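You operate a simulated robot arm through the tools that you are given. There is no shell and no other tool. Be economical: measure what you need, move in short steps, check, and stop when the job is done.

The job below is to be done with a simulated two-armed robot. You get a single attempt, and the scene is never put back.

JOB
Fit the teal handle to the brush head and lock it.
Fine: hold the head with one hand; press the handle home, turn the brass catch over it, then tug to prove that it stays.

Only the result counts: the job must be done as asked and must still hold three seconds after the hand-in. Knocking over, shifting, dropping, spilling or breaking anything else fails it.

ROBOT AND FRAMES
Two 7-joint arms with two-finger parallel grippers on one trunk, on a base that drives. Base frame: it is fixed to the floor where the robot stands at the start and does not move with it; the origin is under the middle of the robot, x ahead of it, y to its left, z up. Units: mm, rad, N and s.
The left shoulder is at the start at [62, 198, 1054], the right one opposite. With the tool pointing down near the work surface each hand reaches from about 260 to 700 mm from the robot's upright axis, wherever it stands, measured 20 degrees to its own side. Places, roughly: brass catch [500, 200, 800]; brush head (23x7x8 cm) [500, 300, 700]. Payload 1.57 kg a hand.
The TCP of each hand is the grasp point between the finger pads, 30 mm short of the fingertips. In the tool frame z runs along the fingers and y along their closing line. Largest opening 110 mm; finger width 24, thickness 12; the body of the gripper, 48 by 112 mm, starts 78 mm behind the TCP.
Orientation is that of the tool frame in the base frame, as [roll, pitch, yaw] about the fixed x, y, z axes, in that order (R = Rz(yaw) Ry(pitch) Rx(roll)). With the fingers straight down and closing along the base's y, the tool's x points along the base's -x, its y along +y and its z along -z.

CONTROLS
- The arms move only by the tool apply_moves. It takes "left_moves", "right_moves" or both (then of equal length, played together; a hand with none holds still); each is a list of rows, each an object (a shift or turn left out is 0, a gripper value left out holds the last) with "translation": the shift along the base's x, y, z in mm, a list of three; "delta_rot": the turn, a rotation vector about the base's x, y, z in rad, a list of three; "gripper": the gripper command, from -1 (fully open) to 1 (shut), values between in proportion. In form: [{"translation": [dx, dy, dz], "delta_rot": [rx, ry, rz], "gripper": gripper}, ...]. A call has 1 to 20 rows; each row is the pose to reach, as a shift and turn from the pose commanded when the call began. Each row takes 0.2 s and may step no farther than 50 mm and 0.15 rad from the row before; otherwise, or with a gripper value out of range, the whole call is refused. A pose out of reach is approached as far as the arm can. The call stops where the force on the tool passes 40 N (or 10 N more than at its start, if that is more) or the arm is blocked; 0.2 s more then pass. Each finger travels about 72 mm/s and halts on what it meets, pressing with about 33 N; the grip force reading is that of the motor and also rises with nothing between the fingers. The clock runs only during rows and for 0.2 s after the last one: add rows that repeat a pose to give the fingers time. The reply holds the time, the measured pose of the TCP, the force on the tool along the base axes, the opening and the grip force, in the units named above and with some noise, with the torque about the TCP (base axes, N m) and any sound that the robot's microphone picked up.
- Cameras (640 x 400 px; columns grow to the right, rows downward): "scene" is now at [102.6, 17.2, 1629.9]; the picture's right is [0.21, -0.98, 0.00], its down [-0.81, -0.17, -0.57] and it looks along [0.55, 0.12, -0.82] (base axes); focal length 248 px, centre (320, 200). "left" rides on the left gripper at [70, -16, -141] in its tool frame; the picture's right is [0.23, 0.97, 0.00], its down [-0.85, 0.20, -0.48] and it looks along [-0.47, 0.11, 0.88] (tool axes); focal length 222 px, centre (320, 200). "right" rides on the right gripper at [70, 16, -141] in its tool frame; the picture's right is [-0.23, 0.97, 0.00], its down [-0.85, -0.20, -0.48] and it looks along [-0.47, -0.11, 0.88] (tool axes); focal length 222 px, centre (320, 200).
- grab_frame(camera): a new picture of that camera. It takes no simulated time.
- lift_body(by): slides the trunk up (or, below 0, down) by that many mm; the arms and the scene camera ride with it, the base frame stays. It gives what a move gives, with no picture.
- base_move(legs): drives the robot by 1 to 6 legs, each [ahead, left, turn to the left] in mm, mm and rad, along the robot's own axes; the way and the turn of a leg run together, so that a leg with both is an arc; at most 1500 mm and 3.142 rad a leg. The arms and the cameras ride along, it lands a little off, and it stops where it bumps. It gives what a move gives.
- aim_head(pan, tilt): turns the head with the scene camera to pan (to the left, within 1.501 rad either way) and tilt (down, from -0.506 to 1.204), counted from straight ahead of the robot. It gives what a move gives.
- probe_pixels(camera, pixels): there is no depth. For up to 12 entries [column, row, z] of the newest picture of that camera ("zoom" is the newest enlarged one), the place [x, y] in the base frame at which the ray of that pixel passes the height z, good to about 2 mm. It takes no simulated time.
- inspect(camera, box): a new picture of the part [left, top, right, bottom] of that camera's present view, enlarged. It takes no simulated time.
- sign_off(): hands the job in; it is judged then, once.

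Keep the steps short. Do not move on a guess: measure, check each grasp and each placing, and mend mistakes. In all there are 80 turns and 70 pictures (those below and enlarged ones count). Leave the grippers open and the arms clear of the work at the hand-in unless told otherwise, and finish with a single line.

The tools are called after "Call:" as name(argument=value, ...) on one line, values as JSON. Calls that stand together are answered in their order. apply_moves: Moves the arms, as the interface text tells. Its arguments: {"type":"object","properties":{"left_moves":{"type":"array","items":{"type":"object","properties":{"translation":{"type":"array","items":{"type":"number"}},"delta_rot":{"type":"array","items":{"type":"number"}},"gripper":{"type":"number"}}}},"right_moves":{"type":"array","items":{"type":"object","properties":{"translation":{"type":"array","items":{"type":"number"}},"delta_rot":{"type":"array","items":{"type":"number"}},"gripper":{"type":"number"}}}}},"required":[]} The other tools are called the same way: lift_body (by) slides the trunk up or down; base_move (legs) drives the base; aim_head (pan, tilt) turns the head that bears the scene camera; grab_frame (camera) takes a picture; probe_pixels (camera, pixels) gives the place at which the rays of pixels pass given heights; inspect (camera, box) takes an enlarged picture of a part of a camera's view; sign_off () hands the job in.

At the start:

```text
clock: 0.0
left_ee_pos: [468.9, 328.3, 1083.6]
left_tcp_rot: [3.141, -0.001, 3.14]
left_force: [0.1, -0.6, 0.8]
left_wrist_torque: [-0.03, 0.02, 0.0]
left_width: 109.8
left_gripper_force: 0.1
right_ee_pos: [372.1, -83.3, 1075.3]
right_tcp_rot: [3.141, -0.002, -3.141]
right_force: [0.4, 0.3, -0.1]
right_wrist_torque: [0.01, 0.02, 0.03]
right_width: 110.2
right_gripper_force: 0.0
trunk travel left (down, up): [-650.0, 340.0]
robot x, y, heading: [-2.7, 3.2, -0.002]
head pan, tilt: [0.208, 0.969]
```

scene: 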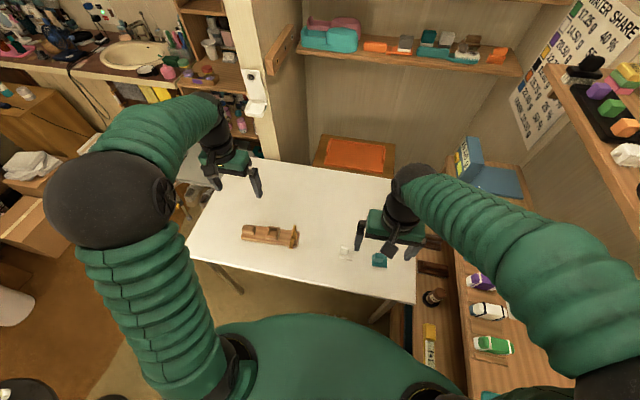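
right: 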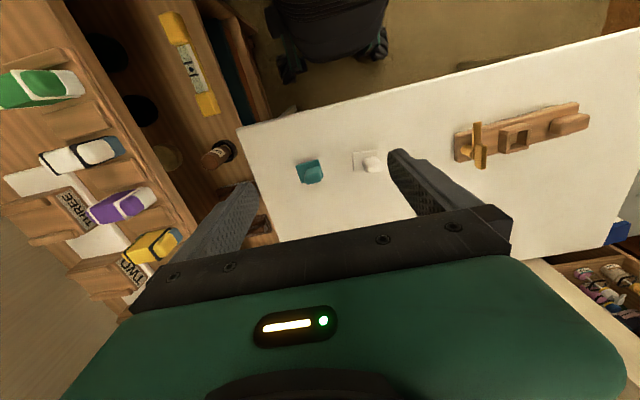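
left: 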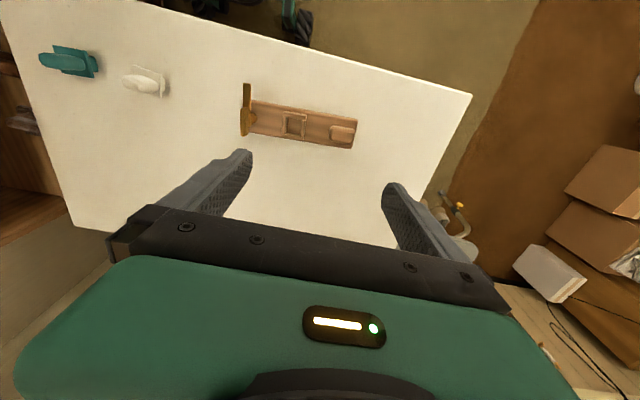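

I see the wooden brush head at scene (270,235), a teal part at (379,260) and a white one at (346,253). I'll enlarge these before measuring.

Call:
inspect(camera="scene", box=[220, 200, 420, 300])

Call:
inspect(camera="left", box=[20, 20, 380, 200])

Call:
inspect(camera="right", box=[280, 80, 600, 220])

```text
3.20 times, centred on (320, 250) of scene
```

zoom: 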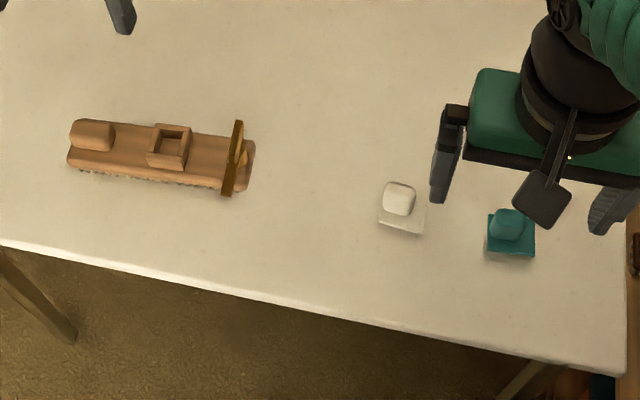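

```text
1.78 times, centred on (200, 110) of left
```

zoom: 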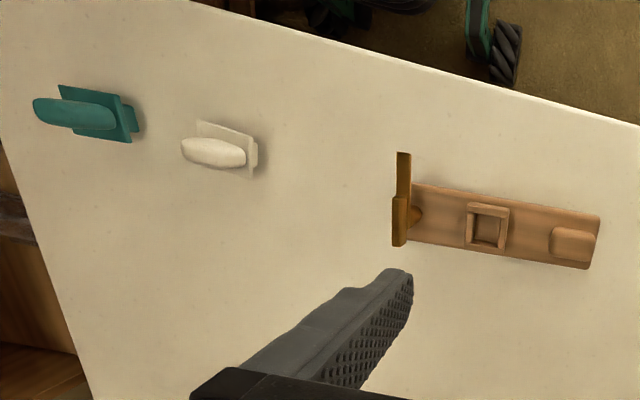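

```text
2.00 times, centred on (440, 150) of right
```

zoom: 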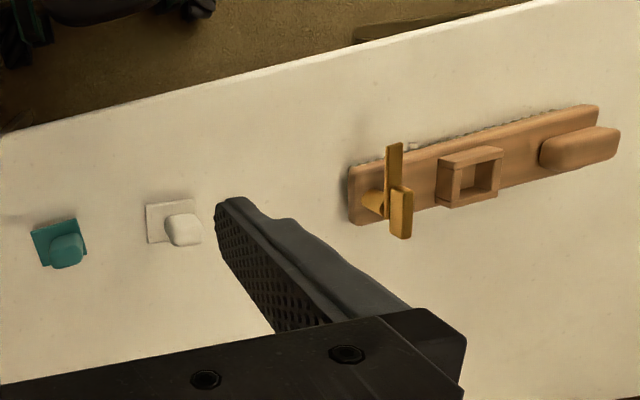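

I'll triangulate heights by probing the same socket, teal plate and bump in all three cameras.

Call:
probe_pixels(camera="scene", pixels=[[272.5, 244, 700], [272.5, 244, 760], [272.5, 244, 820], [379, 268, 700], [379, 268, 760], [379, 268, 820], [415, 303, 700], [415, 303, 760]])

Call:
probe_pixels(camera="left", pixels=[[294, 149, 700], [294, 149, 760], [294, 149, 820], [73, 83, 700], [73, 83, 760]])

Call:
probe_pixels(camera="right", pixels=[[517, 168, 700], [517, 168, 760], [517, 168, 820], [309, 202, 700], [309, 202, 760], [237, 128, 700], [237, 128, 760]])

```text
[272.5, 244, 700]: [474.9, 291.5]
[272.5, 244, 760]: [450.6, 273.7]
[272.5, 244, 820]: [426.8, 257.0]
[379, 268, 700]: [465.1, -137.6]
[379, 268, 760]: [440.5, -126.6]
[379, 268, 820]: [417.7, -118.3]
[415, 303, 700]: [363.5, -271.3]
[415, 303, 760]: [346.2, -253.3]
```

```text
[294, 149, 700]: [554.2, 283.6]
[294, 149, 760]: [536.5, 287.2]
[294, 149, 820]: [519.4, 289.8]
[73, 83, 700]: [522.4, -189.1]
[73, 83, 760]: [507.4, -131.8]
```

```text
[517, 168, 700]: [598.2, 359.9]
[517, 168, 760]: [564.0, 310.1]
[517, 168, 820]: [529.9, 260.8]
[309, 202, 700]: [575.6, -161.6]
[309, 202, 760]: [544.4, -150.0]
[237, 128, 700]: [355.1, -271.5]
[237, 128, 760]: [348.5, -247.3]
```

My zoom conversion ignored that the box was padded to the picture's shape; I'll redo the probing with corrected rows.

Call:
probe_pixels(camera="scene", pixels=[[272.5, 232, 700], [272.5, 232, 760], [272.5, 232, 820], [379, 265, 700], [379, 265, 760]])

Call:
probe_pixels(camera="left", pixels=[[294, 126, 700], [294, 126, 760], [294, 126, 820], [76, 62, 700], [76, 62, 760]])

Call:
probe_pixels(camera="right", pixels=[[516, 140, 700], [516, 140, 760], [516, 140, 820], [309, 171, 700], [309, 171, 760]])

```text
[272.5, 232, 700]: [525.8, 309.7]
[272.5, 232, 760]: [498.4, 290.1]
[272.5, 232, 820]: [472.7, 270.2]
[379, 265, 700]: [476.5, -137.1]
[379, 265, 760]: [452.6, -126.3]
```

```text
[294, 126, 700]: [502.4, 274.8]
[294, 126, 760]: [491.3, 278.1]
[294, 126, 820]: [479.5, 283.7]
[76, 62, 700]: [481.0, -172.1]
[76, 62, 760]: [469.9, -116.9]
```

```text
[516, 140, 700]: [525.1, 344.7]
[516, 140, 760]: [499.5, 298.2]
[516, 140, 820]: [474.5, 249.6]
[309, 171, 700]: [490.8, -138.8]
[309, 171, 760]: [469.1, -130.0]
```

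Socket is about (493,284,775), table about z 700. I'll lower both hands part-way to look closely: right above the teal handle, left above the head.

Call:
apply_moves(right_moves=[{"translation": [12, -13, -40]}, {"translation": [24, -26, -80]}, {"translation": [36, -39, -120]}, {"translation": [48, -52, -150]}, {"translation": [48, -52, -150]}], left_moves=[{"translation": [0, -11, -30]}, {"translation": [0, -22, -60]}, {"translation": [0, -33, -90]}, {"translation": [0, -44, -120]}, {"translation": [0, -44, -120]}])

Call:
grab_frame(camera="right")

Call:
grab_frame(camera="left")

```text
clock: 1.2
left_ee_pos: [465.4, 283.6, 963.5]
left_tcp_rot: [3.141, 0.001, -3.141]
left_force: [0.0, -0.7, 1.0]
left_wrist_torque: [-0.01, -0.01, -0.04]
left_width: 109.8
left_gripper_force: 0.1
right_ee_pos: [417.5, -135.8, 924.5]
right_tcp_rot: [3.141, 0.004, 3.14]
right_force: [-0.3, 0.0, -1.0]
right_wrist_torque: [0.01, -0.01, -0.04]
right_width: 110.1
right_gripper_force: 0.1
trunk travel left (down, up): [-650.0, 340.0]
robot x, y, heading: [1.9, 2.0, 0.003]
head pan, tilt: [0.208, 0.969]
```

```text
63 pictures are left
```

right: 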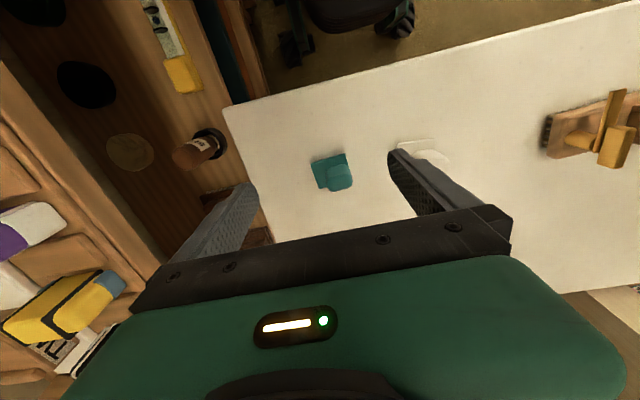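

```text
62 pictures are left
```

left: 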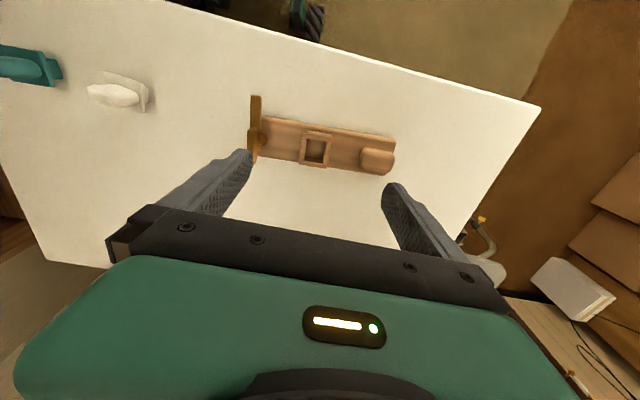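

The teal handle sits at right (330,172). I'll enlarge both views.

Call:
inspect(camera="left", box=[230, 85, 406, 195])

Call:
inspect(camera="right", box=[280, 125, 408, 205])

Call:
inspect(camera="left", box=[0, 20, 160, 120])

Call:
inspect(camera="scene", box=[230, 210, 326, 270])

Call:
inspect(camera="scene", box=[330, 230, 410, 280])

```text
3.64 times, centred on (318, 140) of left
```

zoom: 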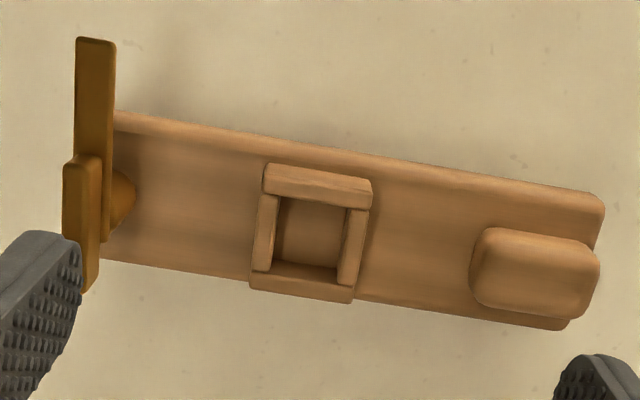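

```text
5.00 times, centred on (344, 165) of right
```

zoom: 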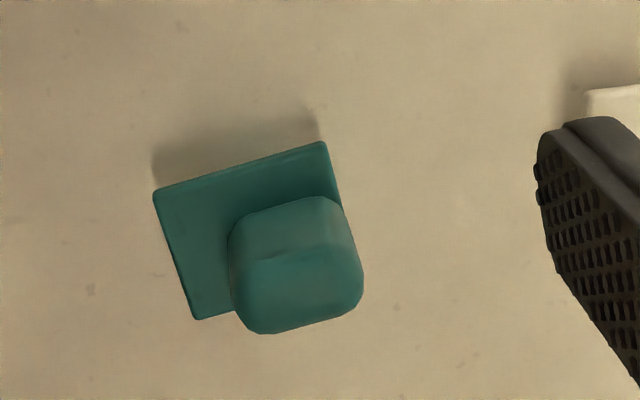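

```text
4.00 times, centred on (80, 70) of left
```

zoom: 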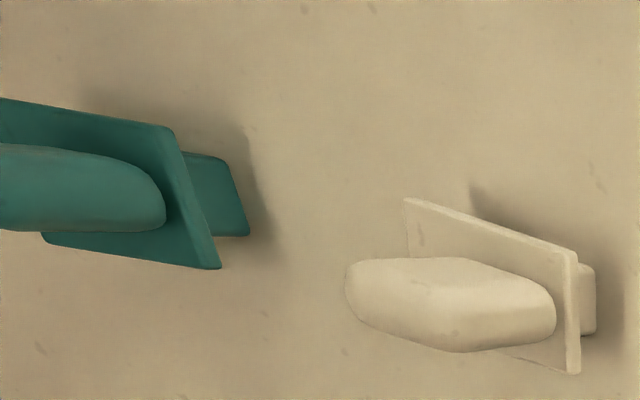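

```text
6.67 times, centred on (278, 240) of scene
```

zoom: 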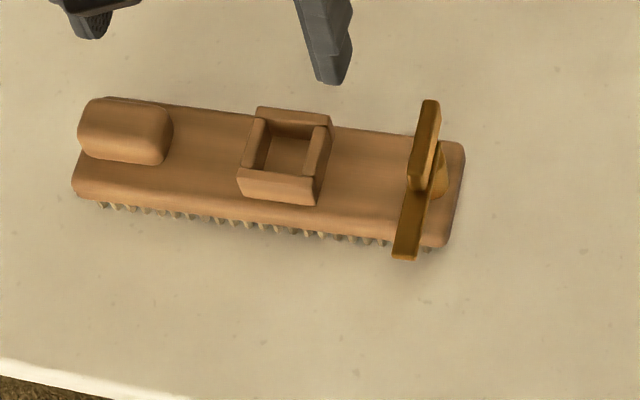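

```text
8.00 times, centred on (370, 255) of scene
```

zoom: 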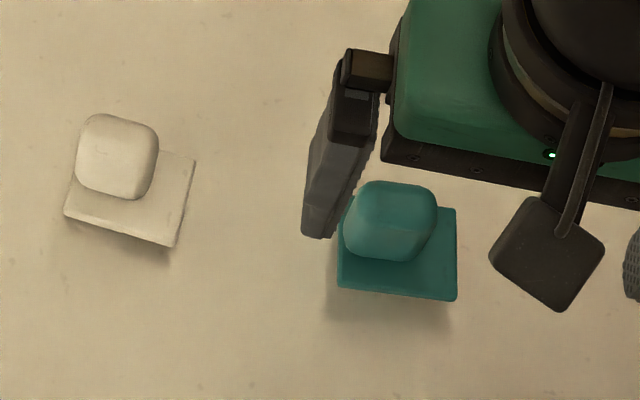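

Clear picture: T-shaped handle standing on its plug (teal; the white is a different one), a socket box on the head, a grip bump at the +y end and the brass catch at the -y end. I'll measure the bump, head ends and handle.

Call:
probe_pixels(camera="left", pixels=[[377, 160, 760], [377, 160, 780], [317, 148, 780], [261.6, 115.6, 750], [396, 139.4, 750], [257, 174, 780], [263, 140, 780], [256, 97, 780], [393, 152, 780], [386, 172, 780]])

Call:
probe_pixels(camera="zoom", pixels=[[340, 285, 730], [455, 300, 730], [455, 209, 730], [395, 190, 760], [395, 190, 790], [395, 190, 820]])

Call:
probe_pixels(camera="right", pixels=[[311, 163.6, 730], [345, 153.5, 730], [319, 188.5, 730], [339, 178, 760], [339, 178, 790], [339, 178, 820]])

Call:
probe_pixels(camera="scene", pixels=[[248, 228, 760], [248, 228, 780], [294, 225.5, 780], [290.5, 248.5, 780], [295.5, 236.5, 780], [273, 233, 780]])

```text
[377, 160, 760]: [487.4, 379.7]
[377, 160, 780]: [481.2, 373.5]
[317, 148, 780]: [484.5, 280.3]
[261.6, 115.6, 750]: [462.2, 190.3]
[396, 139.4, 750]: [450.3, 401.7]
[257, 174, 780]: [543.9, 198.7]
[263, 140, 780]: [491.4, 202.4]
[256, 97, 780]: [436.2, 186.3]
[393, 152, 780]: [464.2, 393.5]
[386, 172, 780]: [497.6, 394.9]
```

```text
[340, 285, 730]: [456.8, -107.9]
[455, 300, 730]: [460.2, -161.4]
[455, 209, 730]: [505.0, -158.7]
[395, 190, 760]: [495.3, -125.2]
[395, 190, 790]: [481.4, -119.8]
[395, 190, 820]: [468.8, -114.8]
```

```text
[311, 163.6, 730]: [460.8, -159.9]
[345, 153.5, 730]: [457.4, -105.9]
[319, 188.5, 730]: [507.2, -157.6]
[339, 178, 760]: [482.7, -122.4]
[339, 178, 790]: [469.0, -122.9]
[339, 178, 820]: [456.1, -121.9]
```

```text
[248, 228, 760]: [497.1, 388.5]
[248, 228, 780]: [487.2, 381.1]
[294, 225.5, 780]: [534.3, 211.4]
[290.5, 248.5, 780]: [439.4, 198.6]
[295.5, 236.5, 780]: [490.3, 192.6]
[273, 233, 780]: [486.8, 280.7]
```

Plate is ~54 (y) × 46 (x) mm at z≈730, centre (481,-132), yaw ≈ +0.06; the head also has yaw ≈ +0.056; the grip is offset to +y leaving a ledge to -y, where the catch lies, so the handle's orientation already fits. I'll turn both hands to close along x and bring them above bump and handle.

Call:
apply_moves(left_moves=[{"translation": [2, 9, -6], "delta_rot": [0, 0, -0.138]}, {"translation": [4, 18, -12], "delta_rot": [0, 0, -0.276]}, {"translation": [6, 27, -18], "delta_rot": [0, 0, -0.414]}, {"translation": [8, 36, -24], "delta_rot": [0, 0, -0.552]}, {"translation": [10, 45, -30], "delta_rot": [0, 0, -0.69]}, {"translation": [12, 54, -36], "delta_rot": [0, 0, -0.828]}, {"translation": [14, 63, -42], "delta_rot": [0, 0, -0.966]}, {"translation": [16, 72, -48], "delta_rot": [0, 0, -1.104]}, {"translation": [18, 81, -54], "delta_rot": [0, 0, -1.242]}, {"translation": [19, 90, -60], "delta_rot": [0, 0, -1.38]}, {"translation": [19, 97, -63], "delta_rot": [0, 0, -1.515]}, {"translation": [19, 97, -63], "delta_rot": [0, 0, -1.515]}], right_moves=[{"translation": [6, 1, 0], "delta_rot": [0, 0, 0.148]}, {"translation": [12, 2, 0], "delta_rot": [0, 0, 0.296]}, {"translation": [18, 3, 0], "delta_rot": [0, 0, 0.444]}, {"translation": [24, 4, 0], "delta_rot": [0, 0, 0.592]}, {"translation": [30, 5, 0], "delta_rot": [0, 0, 0.74]}, {"translation": [36, 6, 0], "delta_rot": [0, 0, 0.888]}, {"translation": [42, 7, 0], "delta_rot": [0, 0, 1.036]}, {"translation": [48, 8, 0], "delta_rot": [0, 0, 1.184]}, {"translation": [54, 9, 0], "delta_rot": [0, 0, 1.332]}, {"translation": [60, 10, 0], "delta_rot": [0, 0, 1.48]}, {"translation": [64, 10, 0], "delta_rot": [0, 0, 1.625]}, {"translation": [64, 10, 0], "delta_rot": [0, 0, 1.625]}])

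Call:
grab_frame(camera="right")

Call:
grab_frame(camera="left")

```text
clock: 3.8
left_ee_pos: [486.0, 382.2, 900.5]
left_tcp_rot: [3.141, 0.002, 1.624]
left_force: [-0.2, -0.1, 0.1]
left_wrist_torque: [-0.01, 0.04, 0.0]
left_width: 109.9
left_gripper_force: 0.0
right_ee_pos: [483.1, -125.4, 925.3]
right_tcp_rot: [3.139, 0.001, -1.516]
right_force: [0.4, 1.1, 0.0]
right_wrist_torque: [-0.01, -0.01, -0.03]
right_width: 110.3
right_gripper_force: 0.0
trunk travel left (down, up): [-650.0, 340.0]
robot x, y, heading: [1.0, 0.4, 0.001]
head pan, tilt: [0.208, 0.969]
```

```text
56 pictures are left
```

right: 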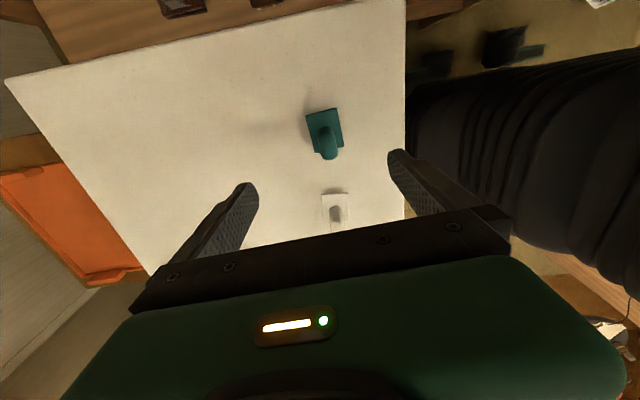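

```text
55 pictures are left
```

left: 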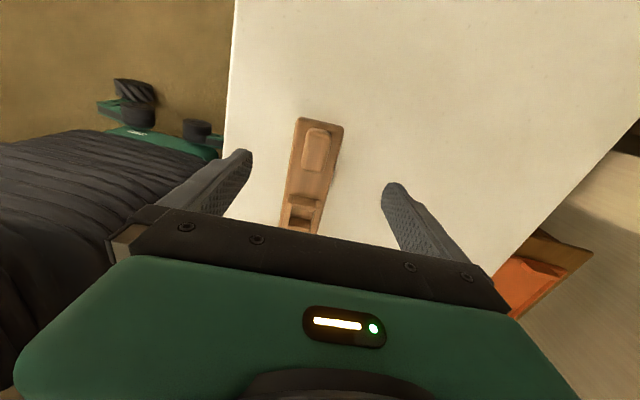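

Now both hands are turned. I'll zoom on the handle and on the bump from these angles.

Call:
inspect(camera="right", box=[276, 95, 372, 155])

Call:
probe_pixels(camera="zoom", pixels=[[0, 0, 730], [640, 0, 730], [0, 400, 730], [640, 400, 730]])

Call:
inspect(camera="left", box=[260, 115, 372, 185])

Call:
probe_pixels(camera="zoom", pixels=[[0, 0, 780], [640, 0, 780], [0, 400, 780], [640, 400, 780]])

```text
6.67 times, centred on (324, 125) of right
```

zoom: 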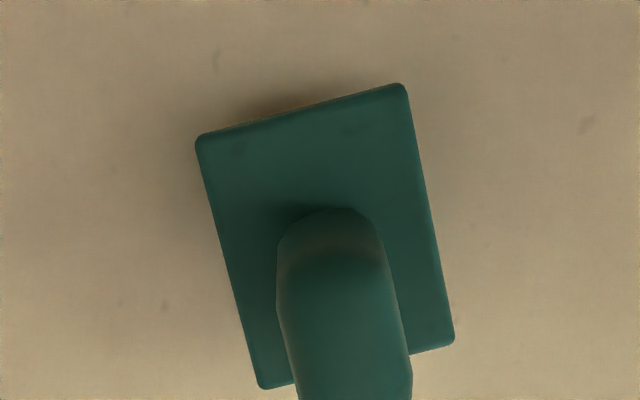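

```text
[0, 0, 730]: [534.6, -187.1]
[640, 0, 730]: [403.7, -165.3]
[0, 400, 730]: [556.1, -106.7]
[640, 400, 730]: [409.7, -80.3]
```

```text
5.71 times, centred on (316, 150) of left
```

zoom: 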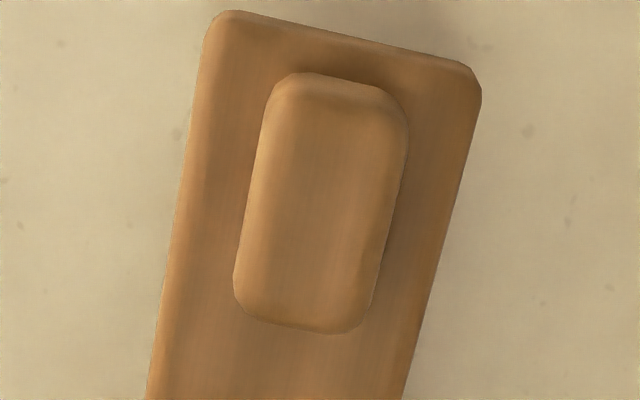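

```text
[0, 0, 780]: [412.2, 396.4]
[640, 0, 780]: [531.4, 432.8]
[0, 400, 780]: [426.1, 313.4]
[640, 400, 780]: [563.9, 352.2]
```

I'll probe exact points: handle plate centre, grip base edge and grip walls in the right frame; bump and head edges in the left zoom.

Call:
probe_pixels(camera="right", pixels=[[325.3, 130.5, 730], [305.5, 115.2, 730], [336.7, 107.7, 730], [344.2, 146.4, 730], [315.3, 153.2, 730], [325, 127, 733], [317.6, 132, 745], [333.5, 132, 745], [329.5, 152, 780], [329, 159, 780], [329, 159, 760]])

Call:
probe_pixels(camera="zoom", pixels=[[280, 80, 770], [400, 105, 770], [360, 325, 770], [238, 300, 770], [320, 200, 770], [207, 20, 755], [478, 75, 755], [150, 400, 755], [403, 400, 755]])

```text
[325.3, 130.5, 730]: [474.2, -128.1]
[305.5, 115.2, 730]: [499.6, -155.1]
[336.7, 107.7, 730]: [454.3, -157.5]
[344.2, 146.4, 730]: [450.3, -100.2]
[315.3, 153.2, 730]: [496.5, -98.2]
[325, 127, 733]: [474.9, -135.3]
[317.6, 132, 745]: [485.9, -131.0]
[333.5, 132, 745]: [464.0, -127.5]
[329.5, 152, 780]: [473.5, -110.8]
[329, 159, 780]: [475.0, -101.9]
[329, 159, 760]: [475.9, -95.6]
```

```text
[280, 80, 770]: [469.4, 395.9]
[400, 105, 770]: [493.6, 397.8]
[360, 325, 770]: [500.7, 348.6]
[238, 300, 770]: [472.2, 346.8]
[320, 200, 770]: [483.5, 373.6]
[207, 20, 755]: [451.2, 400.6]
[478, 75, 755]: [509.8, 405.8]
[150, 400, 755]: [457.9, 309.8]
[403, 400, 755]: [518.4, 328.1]
```

Combining views: plate top is z≈745, centre (475,-131); grip ≈22 mm wide in x, centre (475,-122), top ≈ 787. Bump centre (483.5,373). Lowering both hands, staying just above grasp height, then checking.

Call:
apply_moves(left_moves=[{"translation": [-1, -5, -30]}, {"translation": [-2, -9, -60]}, {"translation": [-2.5, -9, -85]}, {"translation": [-2.5, -9, -85]}, {"translation": [-2.5, -9, -85]}], right_moves=[{"translation": [-8, 4, -40]}, {"translation": [-8, 4, -80]}, {"translation": [-8, 4, -110]}, {"translation": [-8, 4, -130]}, {"translation": [-8, 4, -130]}])

Call:
grab_frame(camera="right")

Call:
grab_frame(camera="left")

Call:
inspect(camera="scene", box=[220, 180, 412, 300])

```text
clock: 5.0
left_ee_pos: [483.3, 370.8, 815.4]
left_tcp_rot: [-3.14, 0.002, 1.627]
left_force: [0.3, 0.3, 0.1]
left_wrist_torque: [0.02, 0.04, 0.05]
left_width: 109.9
left_gripper_force: 0.1
right_ee_pos: [474.9, -120.8, 796.5]
right_tcp_rot: [3.14, 0.001, -1.516]
right_force: [0.4, 0.3, -0.4]
right_wrist_torque: [-0.01, -0.02, 0.01]
right_width: 109.9
right_gripper_force: 0.0
trunk travel left (down, up): [-650.0, 340.0]
robot x, y, heading: [-1.3, -2.5, -0.001]
head pan, tilt: [0.208, 0.969]
```

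```text
52 pictures are left
```

right: 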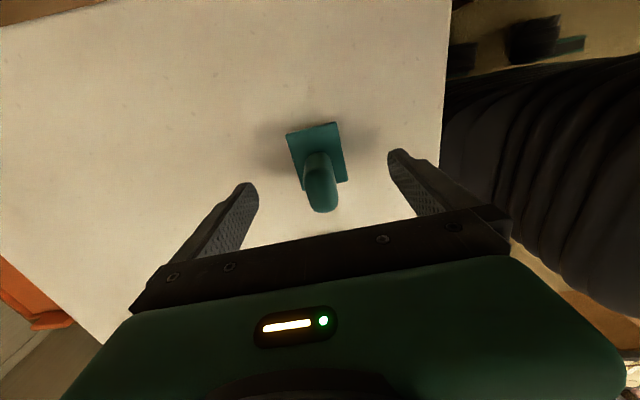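

```text
51 pictures are left
```

left: 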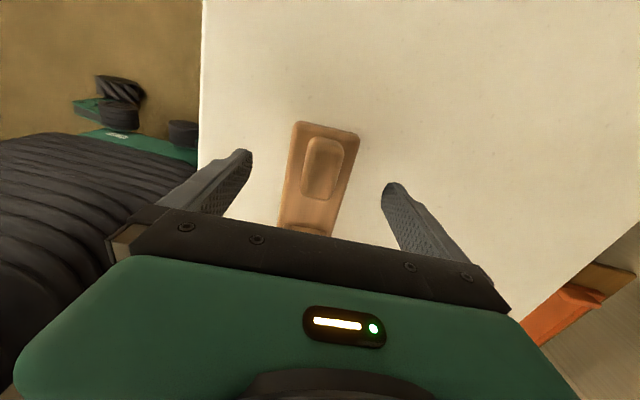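

```text
3.33 times, centred on (316, 240) of scene
```

zoom: 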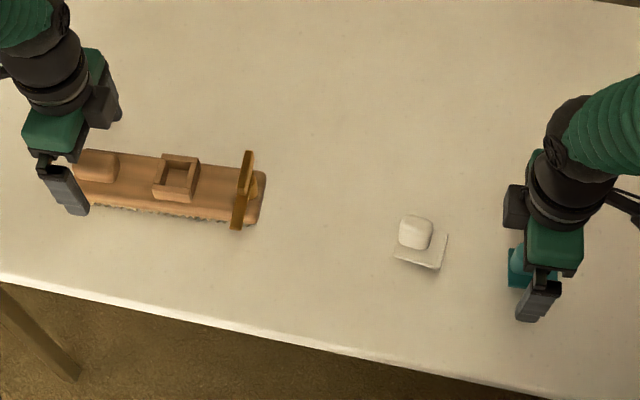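

I'll zoom on the bump and handle for height measuring from these lower viewpoints.

Call:
inspect(camera="left", box=[266, 110, 394, 190])

Call:
probe_pixels(camera="zoom", pixels=[[320, 200, 770], [320, 200, 740]])

Call:
inspect(camera="right", box=[240, 110, 400, 210])

```text
5.00 times, centred on (330, 150) of left
```

zoom: 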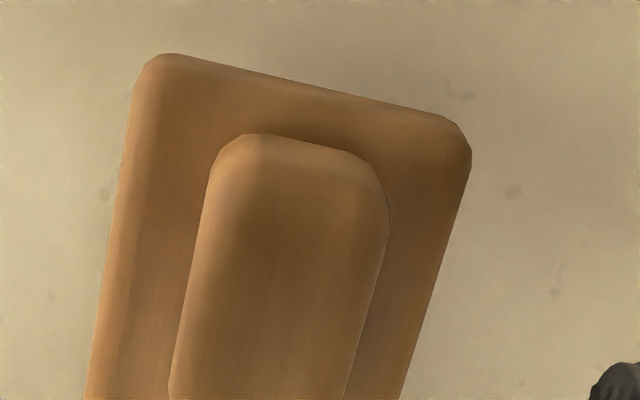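

```text
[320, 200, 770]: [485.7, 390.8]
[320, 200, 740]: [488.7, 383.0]
```

```text
4.00 times, centred on (320, 160) of right
```

zoom: 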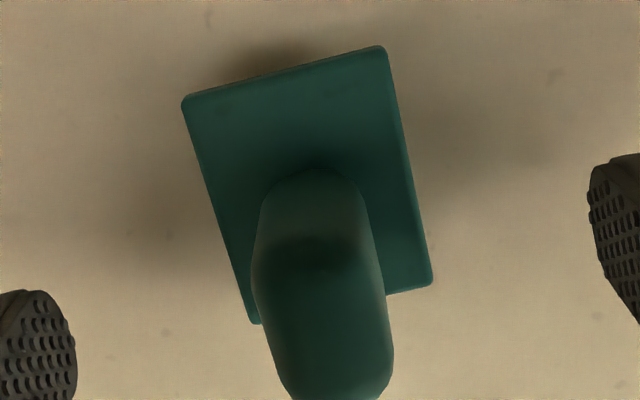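

Bump top ≈768, head top ≈742; handle plate ≈742. Descend: left TCP to 775, right TCP to 777, tips just above those surfaces.

Call:
apply_moves(left_moves=[{"translation": [0, 2, -20]}, {"translation": [0, 2, -32]}, {"translation": [0, 2, -40]}, {"translation": [0, 2, -40]}], right_moves=[{"translation": [0, 0, -8]}, {"translation": [0, 0, -14]}, {"translation": [0, 0, -19]}, {"translation": [0, 0, -19]}])

Call:
inspect(camera="left", box=[200, 100, 440, 250])

Call:
inspect(camera="right", box=[200, 100, 440, 250])

```text
clock: 6.0
left_ee_pos: [483.5, 371.5, 774.1]
left_tcp_rot: [3.14, 0.0, 1.626]
left_force: [0.3, -0.3, -0.5]
left_wrist_torque: [-0.02, -0.01, 0.05]
left_width: 109.9
left_gripper_force: 0.0
right_ee_pos: [474.4, -122.2, 774.4]
right_tcp_rot: [3.139, -0.001, -1.517]
right_force: [0.2, -0.4, 0.1]
right_wrist_torque: [0.01, 0.05, 0.03]
right_width: 109.9
right_gripper_force: 0.0
trunk travel left (down, up): [-650.0, 340.0]
robot x, y, heading: [-0.2, -7.2, -0.003]
head pan, tilt: [0.208, 0.969]
```

```text
2.67 times, centred on (320, 175) of left
```

zoom: 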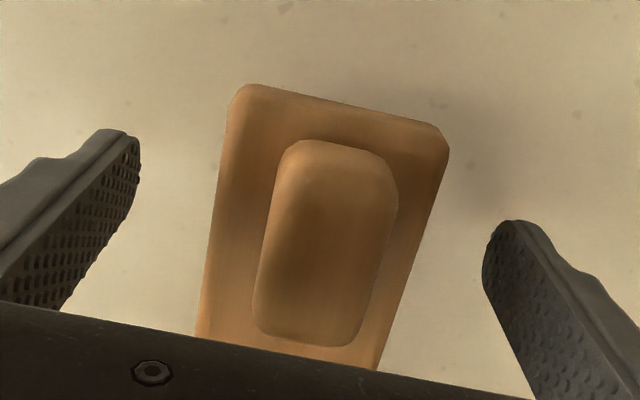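

```text
2.67 times, centred on (320, 175) of right
```

zoom: 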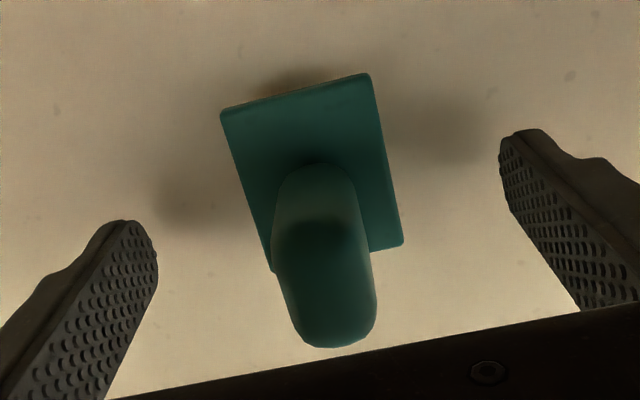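

Both sets of fingers straddle their parts centrally. Closing both grippers.

Call:
apply_moves(left_moves=[{"gripper": 0.2}, {"gripper": 0.4}, {"gripper": 0.7}, {"gripper": 1}, {"gripper": 1}, {"gripper": 1}], right_moves=[{"gripper": 0.2}, {"gripper": 0.4}, {"gripper": 0.7}, {"gripper": 1}, {"gripper": 1}, {"gripper": 1}])

Call:
inspect(camera="left", box=[200, 100, 440, 250])

Call:
inspect(camera="right", box=[200, 100, 440, 250])

```text
clock: 7.4
left_ee_pos: [483.7, 372.6, 774.5]
left_tcp_rot: [-3.142, 0.002, 1.625]
left_force: [-0.1, 0.3, 0.1]
left_wrist_torque: [0.04, 0.01, 0.08]
left_width: 61.5
left_gripper_force: 33.2
right_ee_pos: [474.6, -121.8, 775.2]
right_tcp_rot: [3.14, 0.001, -1.516]
right_force: [-0.4, -0.6, 0.3]
right_wrist_torque: [-0.03, 0.0, -0.02]
right_width: 42.8
right_gripper_force: 33.2
trunk travel left (down, up): [-650.0, 340.0]
robot x, y, heading: [-0.0, 1.2, -0.005]
head pan, tilt: [0.208, 0.969]
```

```text
2.67 times, centred on (320, 175) of left
```

zoom: 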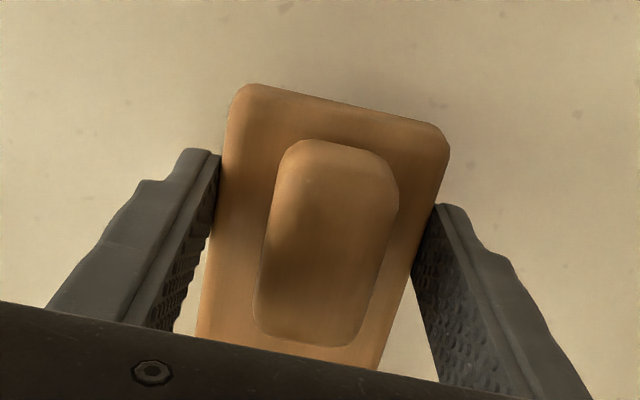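

```text
2.67 times, centred on (320, 175) of right
```

zoom: 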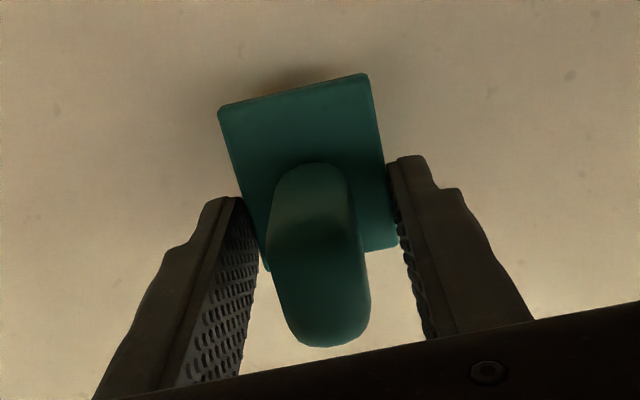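

Left stopped at 61.5 mm and right at 42.8 mm: the tips caught the head body's sides and the plate's edges rather than bump and grip. Holding the body is fine for the head but deeper is better (10 mm lower); for the handle I reopen, go up 11 mm and close on the grip itself.

Call:
apply_moves(left_moves=[{"gripper": 0}, {"gripper": -0.3}, {"gripper": -0.4, "translation": [0, 0, -6]}, {"gripper": -0.4, "translation": [0, 0, -11]}, {"gripper": 1, "translation": [0, 0, -11]}, {"gripper": 1, "translation": [0, 0, -11]}, {"gripper": 1, "translation": [0, 0, -11]}, {"gripper": 1, "translation": [0, 0, -11]}], right_moves=[{"gripper": 0}, {"gripper": 0}, {"gripper": 0, "translation": [0, 0, 6]}, {"gripper": 0, "translation": [0, 0, 11]}, {"gripper": 1, "translation": [0, 0, 11]}, {"gripper": 1, "translation": [0, 0, 11]}, {"gripper": 1, "translation": [0, 0, 11]}, {"gripper": 1, "translation": [0, 0, 11]}])

Call:
inspect(camera="left", box=[200, 100, 440, 250])

Call:
inspect(camera="right", box=[200, 100, 440, 250])

```text
clock: 9.2
left_ee_pos: [484.3, 373.8, 763.0]
left_tcp_rot: [3.141, 0.0, 1.627]
left_force: [0.0, -0.1, 1.0]
left_wrist_torque: [0.05, 0.04, 0.09]
left_width: 61.3
left_gripper_force: 33.4
right_ee_pos: [475.2, -121.3, 787.0]
right_tcp_rot: [3.141, 0.001, -1.517]
right_force: [0.3, 1.0, 1.4]
right_wrist_torque: [0.01, -0.02, 0.01]
right_width: 20.9
right_gripper_force: 32.4
trunk travel left (down, up): [-650.0, 340.0]
robot x, y, heading: [-2.6, 2.2, 0.004]
head pan, tilt: [0.208, 0.969]
```

```text
2.67 times, centred on (320, 175) of left
```

zoom: 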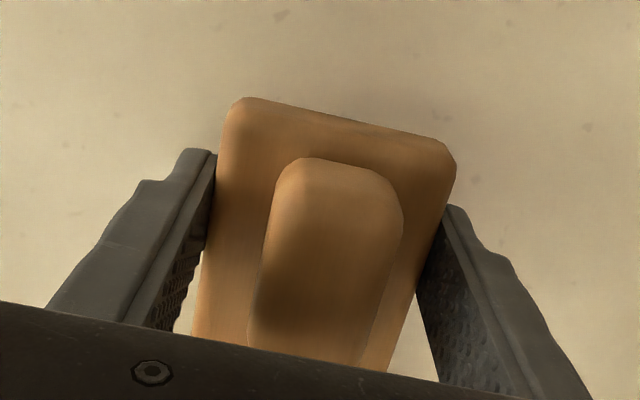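

```text
2.67 times, centred on (320, 175) of right
```

zoom: 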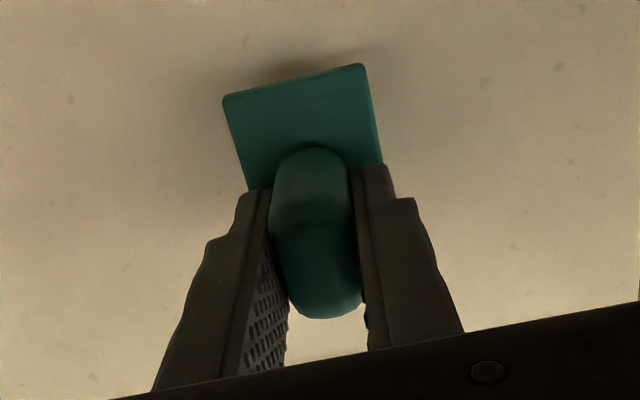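

Right now holds the grip (20.9 mm), left holds the head body (61.3 mm). Next: lift the handle 140 mm, and meanwhile regrip the head 12 mm further out so the two wrists keep clear of each other.

Call:
apply_moves(right_moves=[{"translation": [0, 0, 20]}, {"translation": [0, 0, 60]}, {"translation": [0, 0, 100]}, {"translation": [0, 0, 140]}, {"translation": [0, 0, 140]}, {"translation": [0, 0, 140]}, {"translation": [0, 0, 140]}, {"translation": [0, 0, 140]}], left_moves=[{"gripper": 0}, {"gripper": -0.4}, {"gripper": -0.4, "translation": [0, 6, 0]}, {"gripper": -0.4, "translation": [-1, 12, 0]}, {"gripper": -0.4, "translation": [-1, 12, 0]}, {"gripper": 1, "translation": [-1, 12, 0]}, {"gripper": 1, "translation": [-1, 12, 0]}, {"gripper": 1, "translation": [-1, 12, 0]}])

Call:
grab_frame(camera="right")

Call:
inspect(camera="scene", box=[220, 180, 412, 300])

```text
clock: 11.0
left_ee_pos: [481.8, 384.5, 762.4]
left_tcp_rot: [-3.139, 0.002, 1.627]
left_force: [0.3, 0.2, -0.1]
left_wrist_torque: [0.16, -0.01, 0.0]
left_width: 61.2
left_gripper_force: 32.9
right_ee_pos: [474.8, -122.4, 928.4]
right_tcp_rot: [3.139, 0.0, -1.517]
right_force: [0.0, 0.3, 0.6]
right_wrist_torque: [-0.01, -0.02, -0.02]
right_width: 0.0
right_gripper_force: 21.6
trunk travel left (down, up): [-650.0, 340.0]
robot x, y, heading: [-2.9, -2.7, -0.003]
head pan, tilt: [0.208, 0.969]
```

```text
41 pictures are left
```

right: 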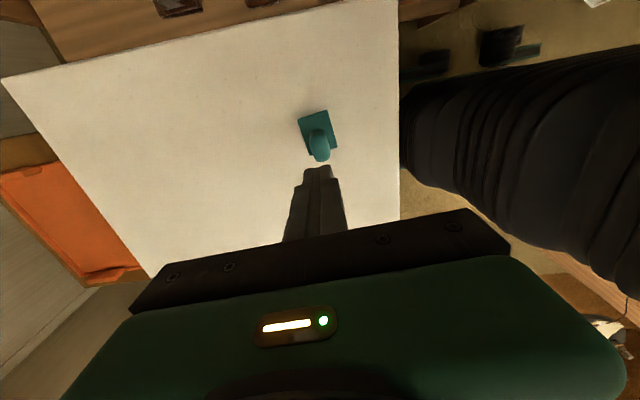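

```text
3.33 times, centred on (316, 240) of scene
```

zoom: 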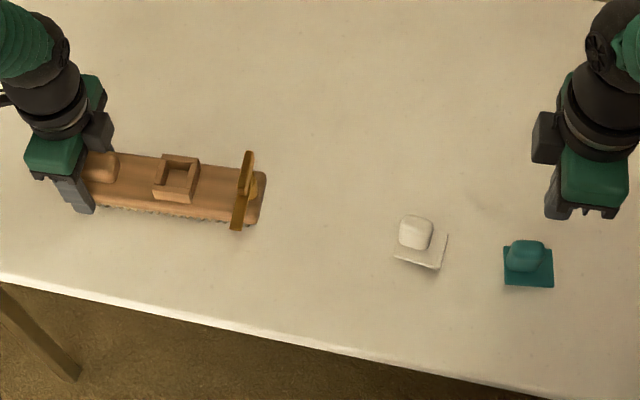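

The handle slipped out of the fingers (right width 0) but still stands upright where it was. Let me look at the grip's shape before regrasping lower.

Call:
inspect(camera="scene", box=[356, 240, 404, 270])

Call:
inspect(camera="right", box=[280, 100, 360, 150])

```text
13.33 times, centred on (380, 255) of scene
```

zoom: 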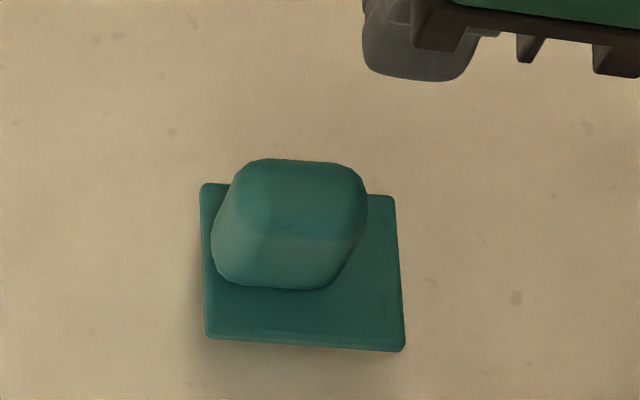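

```text
8.00 times, centred on (320, 125) of right
```

zoom: 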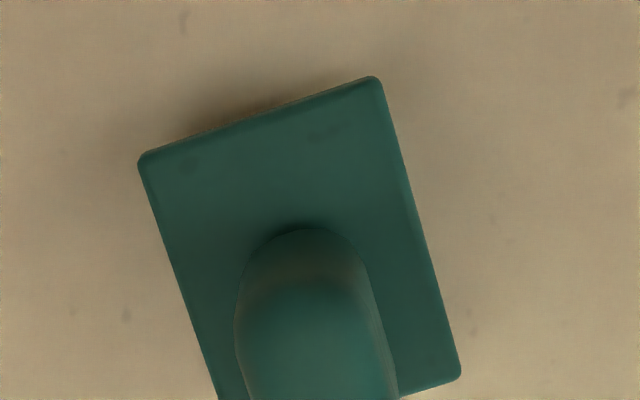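

I'll recheck the handle position from this view, then regrasp lower.

Call:
probe_pixels(camera="right", pixels=[[297.3, 119.4, 747], [327.5, 109.6, 747], [337.5, 146.9, 747], [318.1, 129, 747], [309.5, 143, 765], [329, 148, 765]])

Call:
apply_moves(right_moves=[{"translation": [0, 0, 0], "gripper": 0.35}, {"translation": [0, 0, -40], "gripper": 0.35}, {"translation": [0, 0, -80], "gripper": 0.35}, {"translation": [0, 0, -120], "gripper": 0.35}, {"translation": [0, 0, -120], "gripper": 0.35}])

Call:
inspect(camera="right", box=[200, 100, 440, 250])

```text
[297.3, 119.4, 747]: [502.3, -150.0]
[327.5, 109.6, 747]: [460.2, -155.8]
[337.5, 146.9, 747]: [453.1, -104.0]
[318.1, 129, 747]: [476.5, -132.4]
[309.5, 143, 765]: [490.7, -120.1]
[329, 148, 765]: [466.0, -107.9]
```

```text
clock: 12.2
left_ee_pos: [481.8, 386.7, 762.7]
left_tcp_rot: [-3.14, 0.001, 1.626]
left_force: [-0.4, 0.5, -0.2]
left_wrist_torque: [0.19, 0.03, 0.02]
left_width: 61.6
left_gripper_force: 32.9
right_ee_pos: [474.8, -120.4, 808.2]
right_tcp_rot: [3.14, 0.001, -1.516]
right_force: [-0.3, 0.6, 0.0]
right_wrist_torque: [-0.02, 0.01, -0.01]
right_width: 35.9
right_gripper_force: 0.0
trunk travel left (down, up): [-650.0, 340.0]
robot x, y, heading: [-3.2, -0.9, 0.001]
head pan, tilt: [0.208, 0.969]
```

```text
2.67 times, centred on (320, 175) of right
```

zoom: 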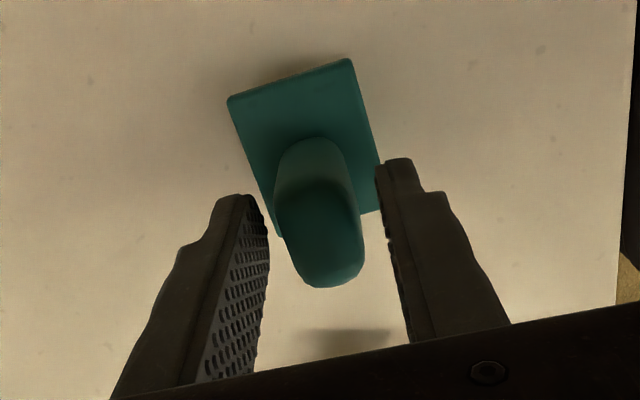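

The handle's yaw is now ≈0.135, gripper's 0.054, and its grip centre is x≈478. I turn the hand +0.08, shift +3 mm in x and descend to 783, feeling for contact with the plate.

Call:
apply_moves(right_moves=[{"translation": [3, 0, -8], "delta_rot": [0, 0, 0.08]}, {"translation": [3, 0, -16], "delta_rot": [0, 0, 0.08]}, {"translation": [3, 0, -22], "delta_rot": [0, 0, 0.08]}, {"translation": [3, 0, -25], "delta_rot": [0, 0, 0.08]}, {"translation": [3, 0, -25], "delta_rot": [0, 0, 0.08]}])

Call:
inspect(camera="right", box=[240, 125, 400, 225])

```text
clock: 13.4
left_ee_pos: [482.7, 384.8, 763.0]
left_tcp_rot: [-3.141, 0.001, 1.627]
left_force: [0.7, -0.1, 0.6]
left_wrist_torque: [0.17, 0.04, -0.03]
left_width: 61.4
left_gripper_force: 32.3
right_ee_pos: [477.6, -120.2, 782.1]
right_tcp_rot: [3.139, 0.001, -1.436]
right_force: [0.3, -0.2, -0.4]
right_wrist_torque: [-0.01, -0.02, 0.03]
right_width: 35.8
right_gripper_force: 0.0
trunk travel left (down, up): [-650.0, 340.0]
robot x, y, heading: [-4.7, 3.5, 0.006]
head pan, tilt: [0.208, 0.969]
```

```text
4.00 times, centred on (320, 175) of right
```

zoom: 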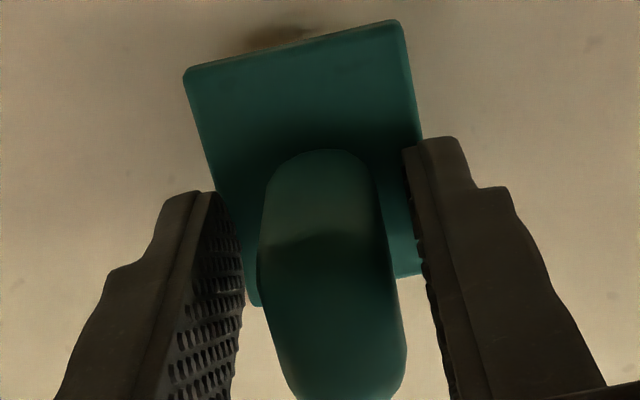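

No contact yet; stepping down a few mm more to sit just on the plate.

Call:
apply_moves(right_moves=[{"translation": [0, 0, -1]}, {"translation": [0, 0, -2]}, {"translation": [0, 0, -3]}])

```text
clock: 14.2
left_ee_pos: [480.3, 385.9, 764.2]
left_tcp_rot: [3.142, 0.005, 1.627]
left_force: [-0.3, 0.7, -0.3]
left_wrist_torque: [0.16, 0.02, 0.01]
left_width: 61.4
left_gripper_force: 33.1
right_ee_pos: [477.9, -120.6, 779.7]
right_tcp_rot: [-3.138, 0.001, -1.436]
right_force: [1.8, 1.4, 26.1]
right_wrist_torque: [0.05, -0.06, 0.04]
right_width: 35.7
right_gripper_force: 0.1
trunk travel left (down, up): [-650.0, 340.0]
robot x, y, heading: [-2.4, -2.1, 0.002]
head pan, tilt: [0.208, 0.969]
```

The tips touch the plate (26 N) at tip z ≈ 750. I back off 2 mm and close.

Call:
apply_moves(right_moves=[{"translation": [0, 0, 2], "gripper": 0.35}, {"translation": [0, 0, 2], "gripper": 0.6}, {"translation": [0, 0, 2], "gripper": 1}, {"translation": [0, 0, 2], "gripper": 1}, {"translation": [0, 0, 2], "gripper": 1}, {"translation": [0, 0, 2], "gripper": 1}])

Call:
apply_moves(right_moves=[{"translation": [0, 0, 2]}, {"translation": [0, 0, 5]}, {"translation": [0, 0, 10]}, {"translation": [0, 0, 15]}, {"translation": [0, 0, 15]}])

Call:
inspect(camera="right", box=[240, 100, 400, 200])

```text
clock: 15.6
left_ee_pos: [480.2, 386.7, 763.2]
left_tcp_rot: [-3.141, 0.002, 1.627]
left_force: [-0.5, 0.3, 0.2]
left_wrist_torque: [0.18, 0.01, 0.02]
left_width: 61.5
left_gripper_force: 32.9
right_ee_pos: [477.0, -122.5, 780.4]
right_tcp_rot: [3.141, 0.001, -1.438]
right_force: [-2.9, 0.0, 14.2]
right_wrist_torque: [-0.01, 0.14, 0.01]
right_width: 21.2
right_gripper_force: 33.1
trunk travel left (down, up): [-650.0, 340.0]
robot x, y, heading: [2.0, 3.4, 0.003]
head pan, tilt: [0.208, 0.969]
```

```text
clock: 16.8
left_ee_pos: [481.9, 386.8, 762.9]
left_tcp_rot: [-3.14, 0.003, 1.627]
left_force: [0.2, -0.7, -0.4]
left_wrist_torque: [0.07, -0.02, -0.04]
left_width: 61.3
left_gripper_force: 32.7
right_ee_pos: [476.9, -121.1, 795.5]
right_tcp_rot: [3.14, 0.001, -1.437]
right_force: [-0.1, -0.2, -0.2]
right_wrist_torque: [0.04, -0.02, 0.0]
right_width: 21.4
right_gripper_force: 33.1
trunk travel left (down, up): [-650.0, 340.0]
robot x, y, heading: [-2.9, -0.5, -0.0]
head pan, tilt: [0.208, 0.969]
```

```text
4.00 times, centred on (320, 150) of right
```

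zoom: 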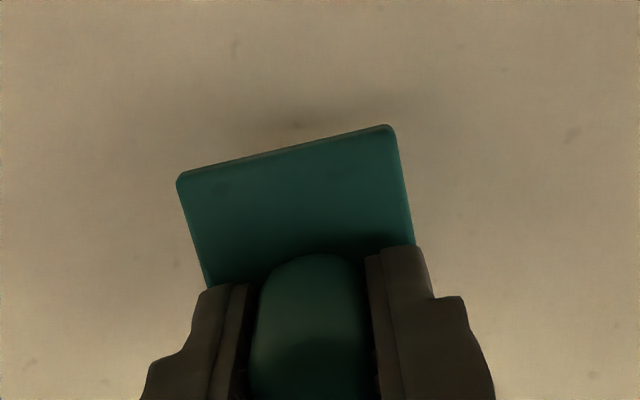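

Held: width 21.4 after a 15 mm lift, plate still against the fingertips. Lifting further, gently.

Call:
apply_moves(right_moves=[{"translation": [0, 0, 15]}, {"translation": [0, 0, 30]}, {"translation": [0, 0, 45]}, {"translation": [0, 0, 60]}, {"translation": [0, 0, 75]}, {"translation": [0, 0, 90]}, {"translation": [0, 0, 105]}, {"translation": [0, 0, 115]}, {"translation": [0, 0, 120]}])

Call:
inspect(camera="scene", box=[220, 180, 412, 300])

```text
clock: 18.8
left_ee_pos: [481.6, 386.1, 764.5]
left_tcp_rot: [-3.141, 0.001, 1.628]
left_force: [-0.3, -0.7, 0.0]
left_wrist_torque: [0.02, 0.01, -0.05]
left_width: 61.6
left_gripper_force: 33.4
right_ee_pos: [478.0, -122.5, 915.1]
right_tcp_rot: [3.14, 0.001, -1.438]
right_force: [-1.0, -0.2, -0.3]
right_wrist_torque: [0.0, 0.01, -0.01]
right_width: 21.2
right_gripper_force: 33.1
trunk travel left (down, up): [-650.0, 340.0]
robot x, y, heading: [-1.8, -1.5, 0.006]
head pan, tilt: [0.208, 0.969]
```

```text
3.33 times, centred on (316, 240) of scene
```

zoom: 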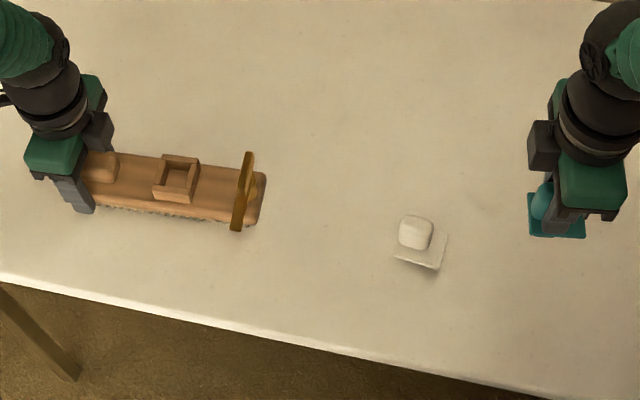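

Handle is up and held. Now I'll measure the socket precisely with a strong scene zoom.

Call:
inspect(camera="scene", box=[256, 217, 304, 247])

```text
13.33 times, centred on (280, 232) of scene
```

zoom: 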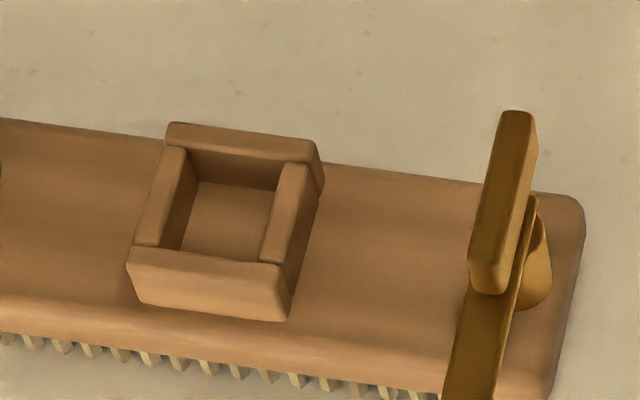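

Call:
probe_pixels(camera="zoom", pixels=[[167, 124, 782], [316, 143, 782], [130, 248, 782], [282, 266, 782], [188, 150, 782], [284, 163, 782], [160, 247, 782], [260, 260, 782], [141, 302, 752], [288, 322, 752], [518, 112, 800], [480, 285, 800]])

```text
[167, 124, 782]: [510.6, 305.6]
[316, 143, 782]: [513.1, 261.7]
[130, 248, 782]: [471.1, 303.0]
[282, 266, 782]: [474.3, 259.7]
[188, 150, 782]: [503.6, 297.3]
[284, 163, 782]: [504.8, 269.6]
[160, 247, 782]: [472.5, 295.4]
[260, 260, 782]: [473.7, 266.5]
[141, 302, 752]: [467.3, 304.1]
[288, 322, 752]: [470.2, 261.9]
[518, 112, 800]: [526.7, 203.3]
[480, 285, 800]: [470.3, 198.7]
```

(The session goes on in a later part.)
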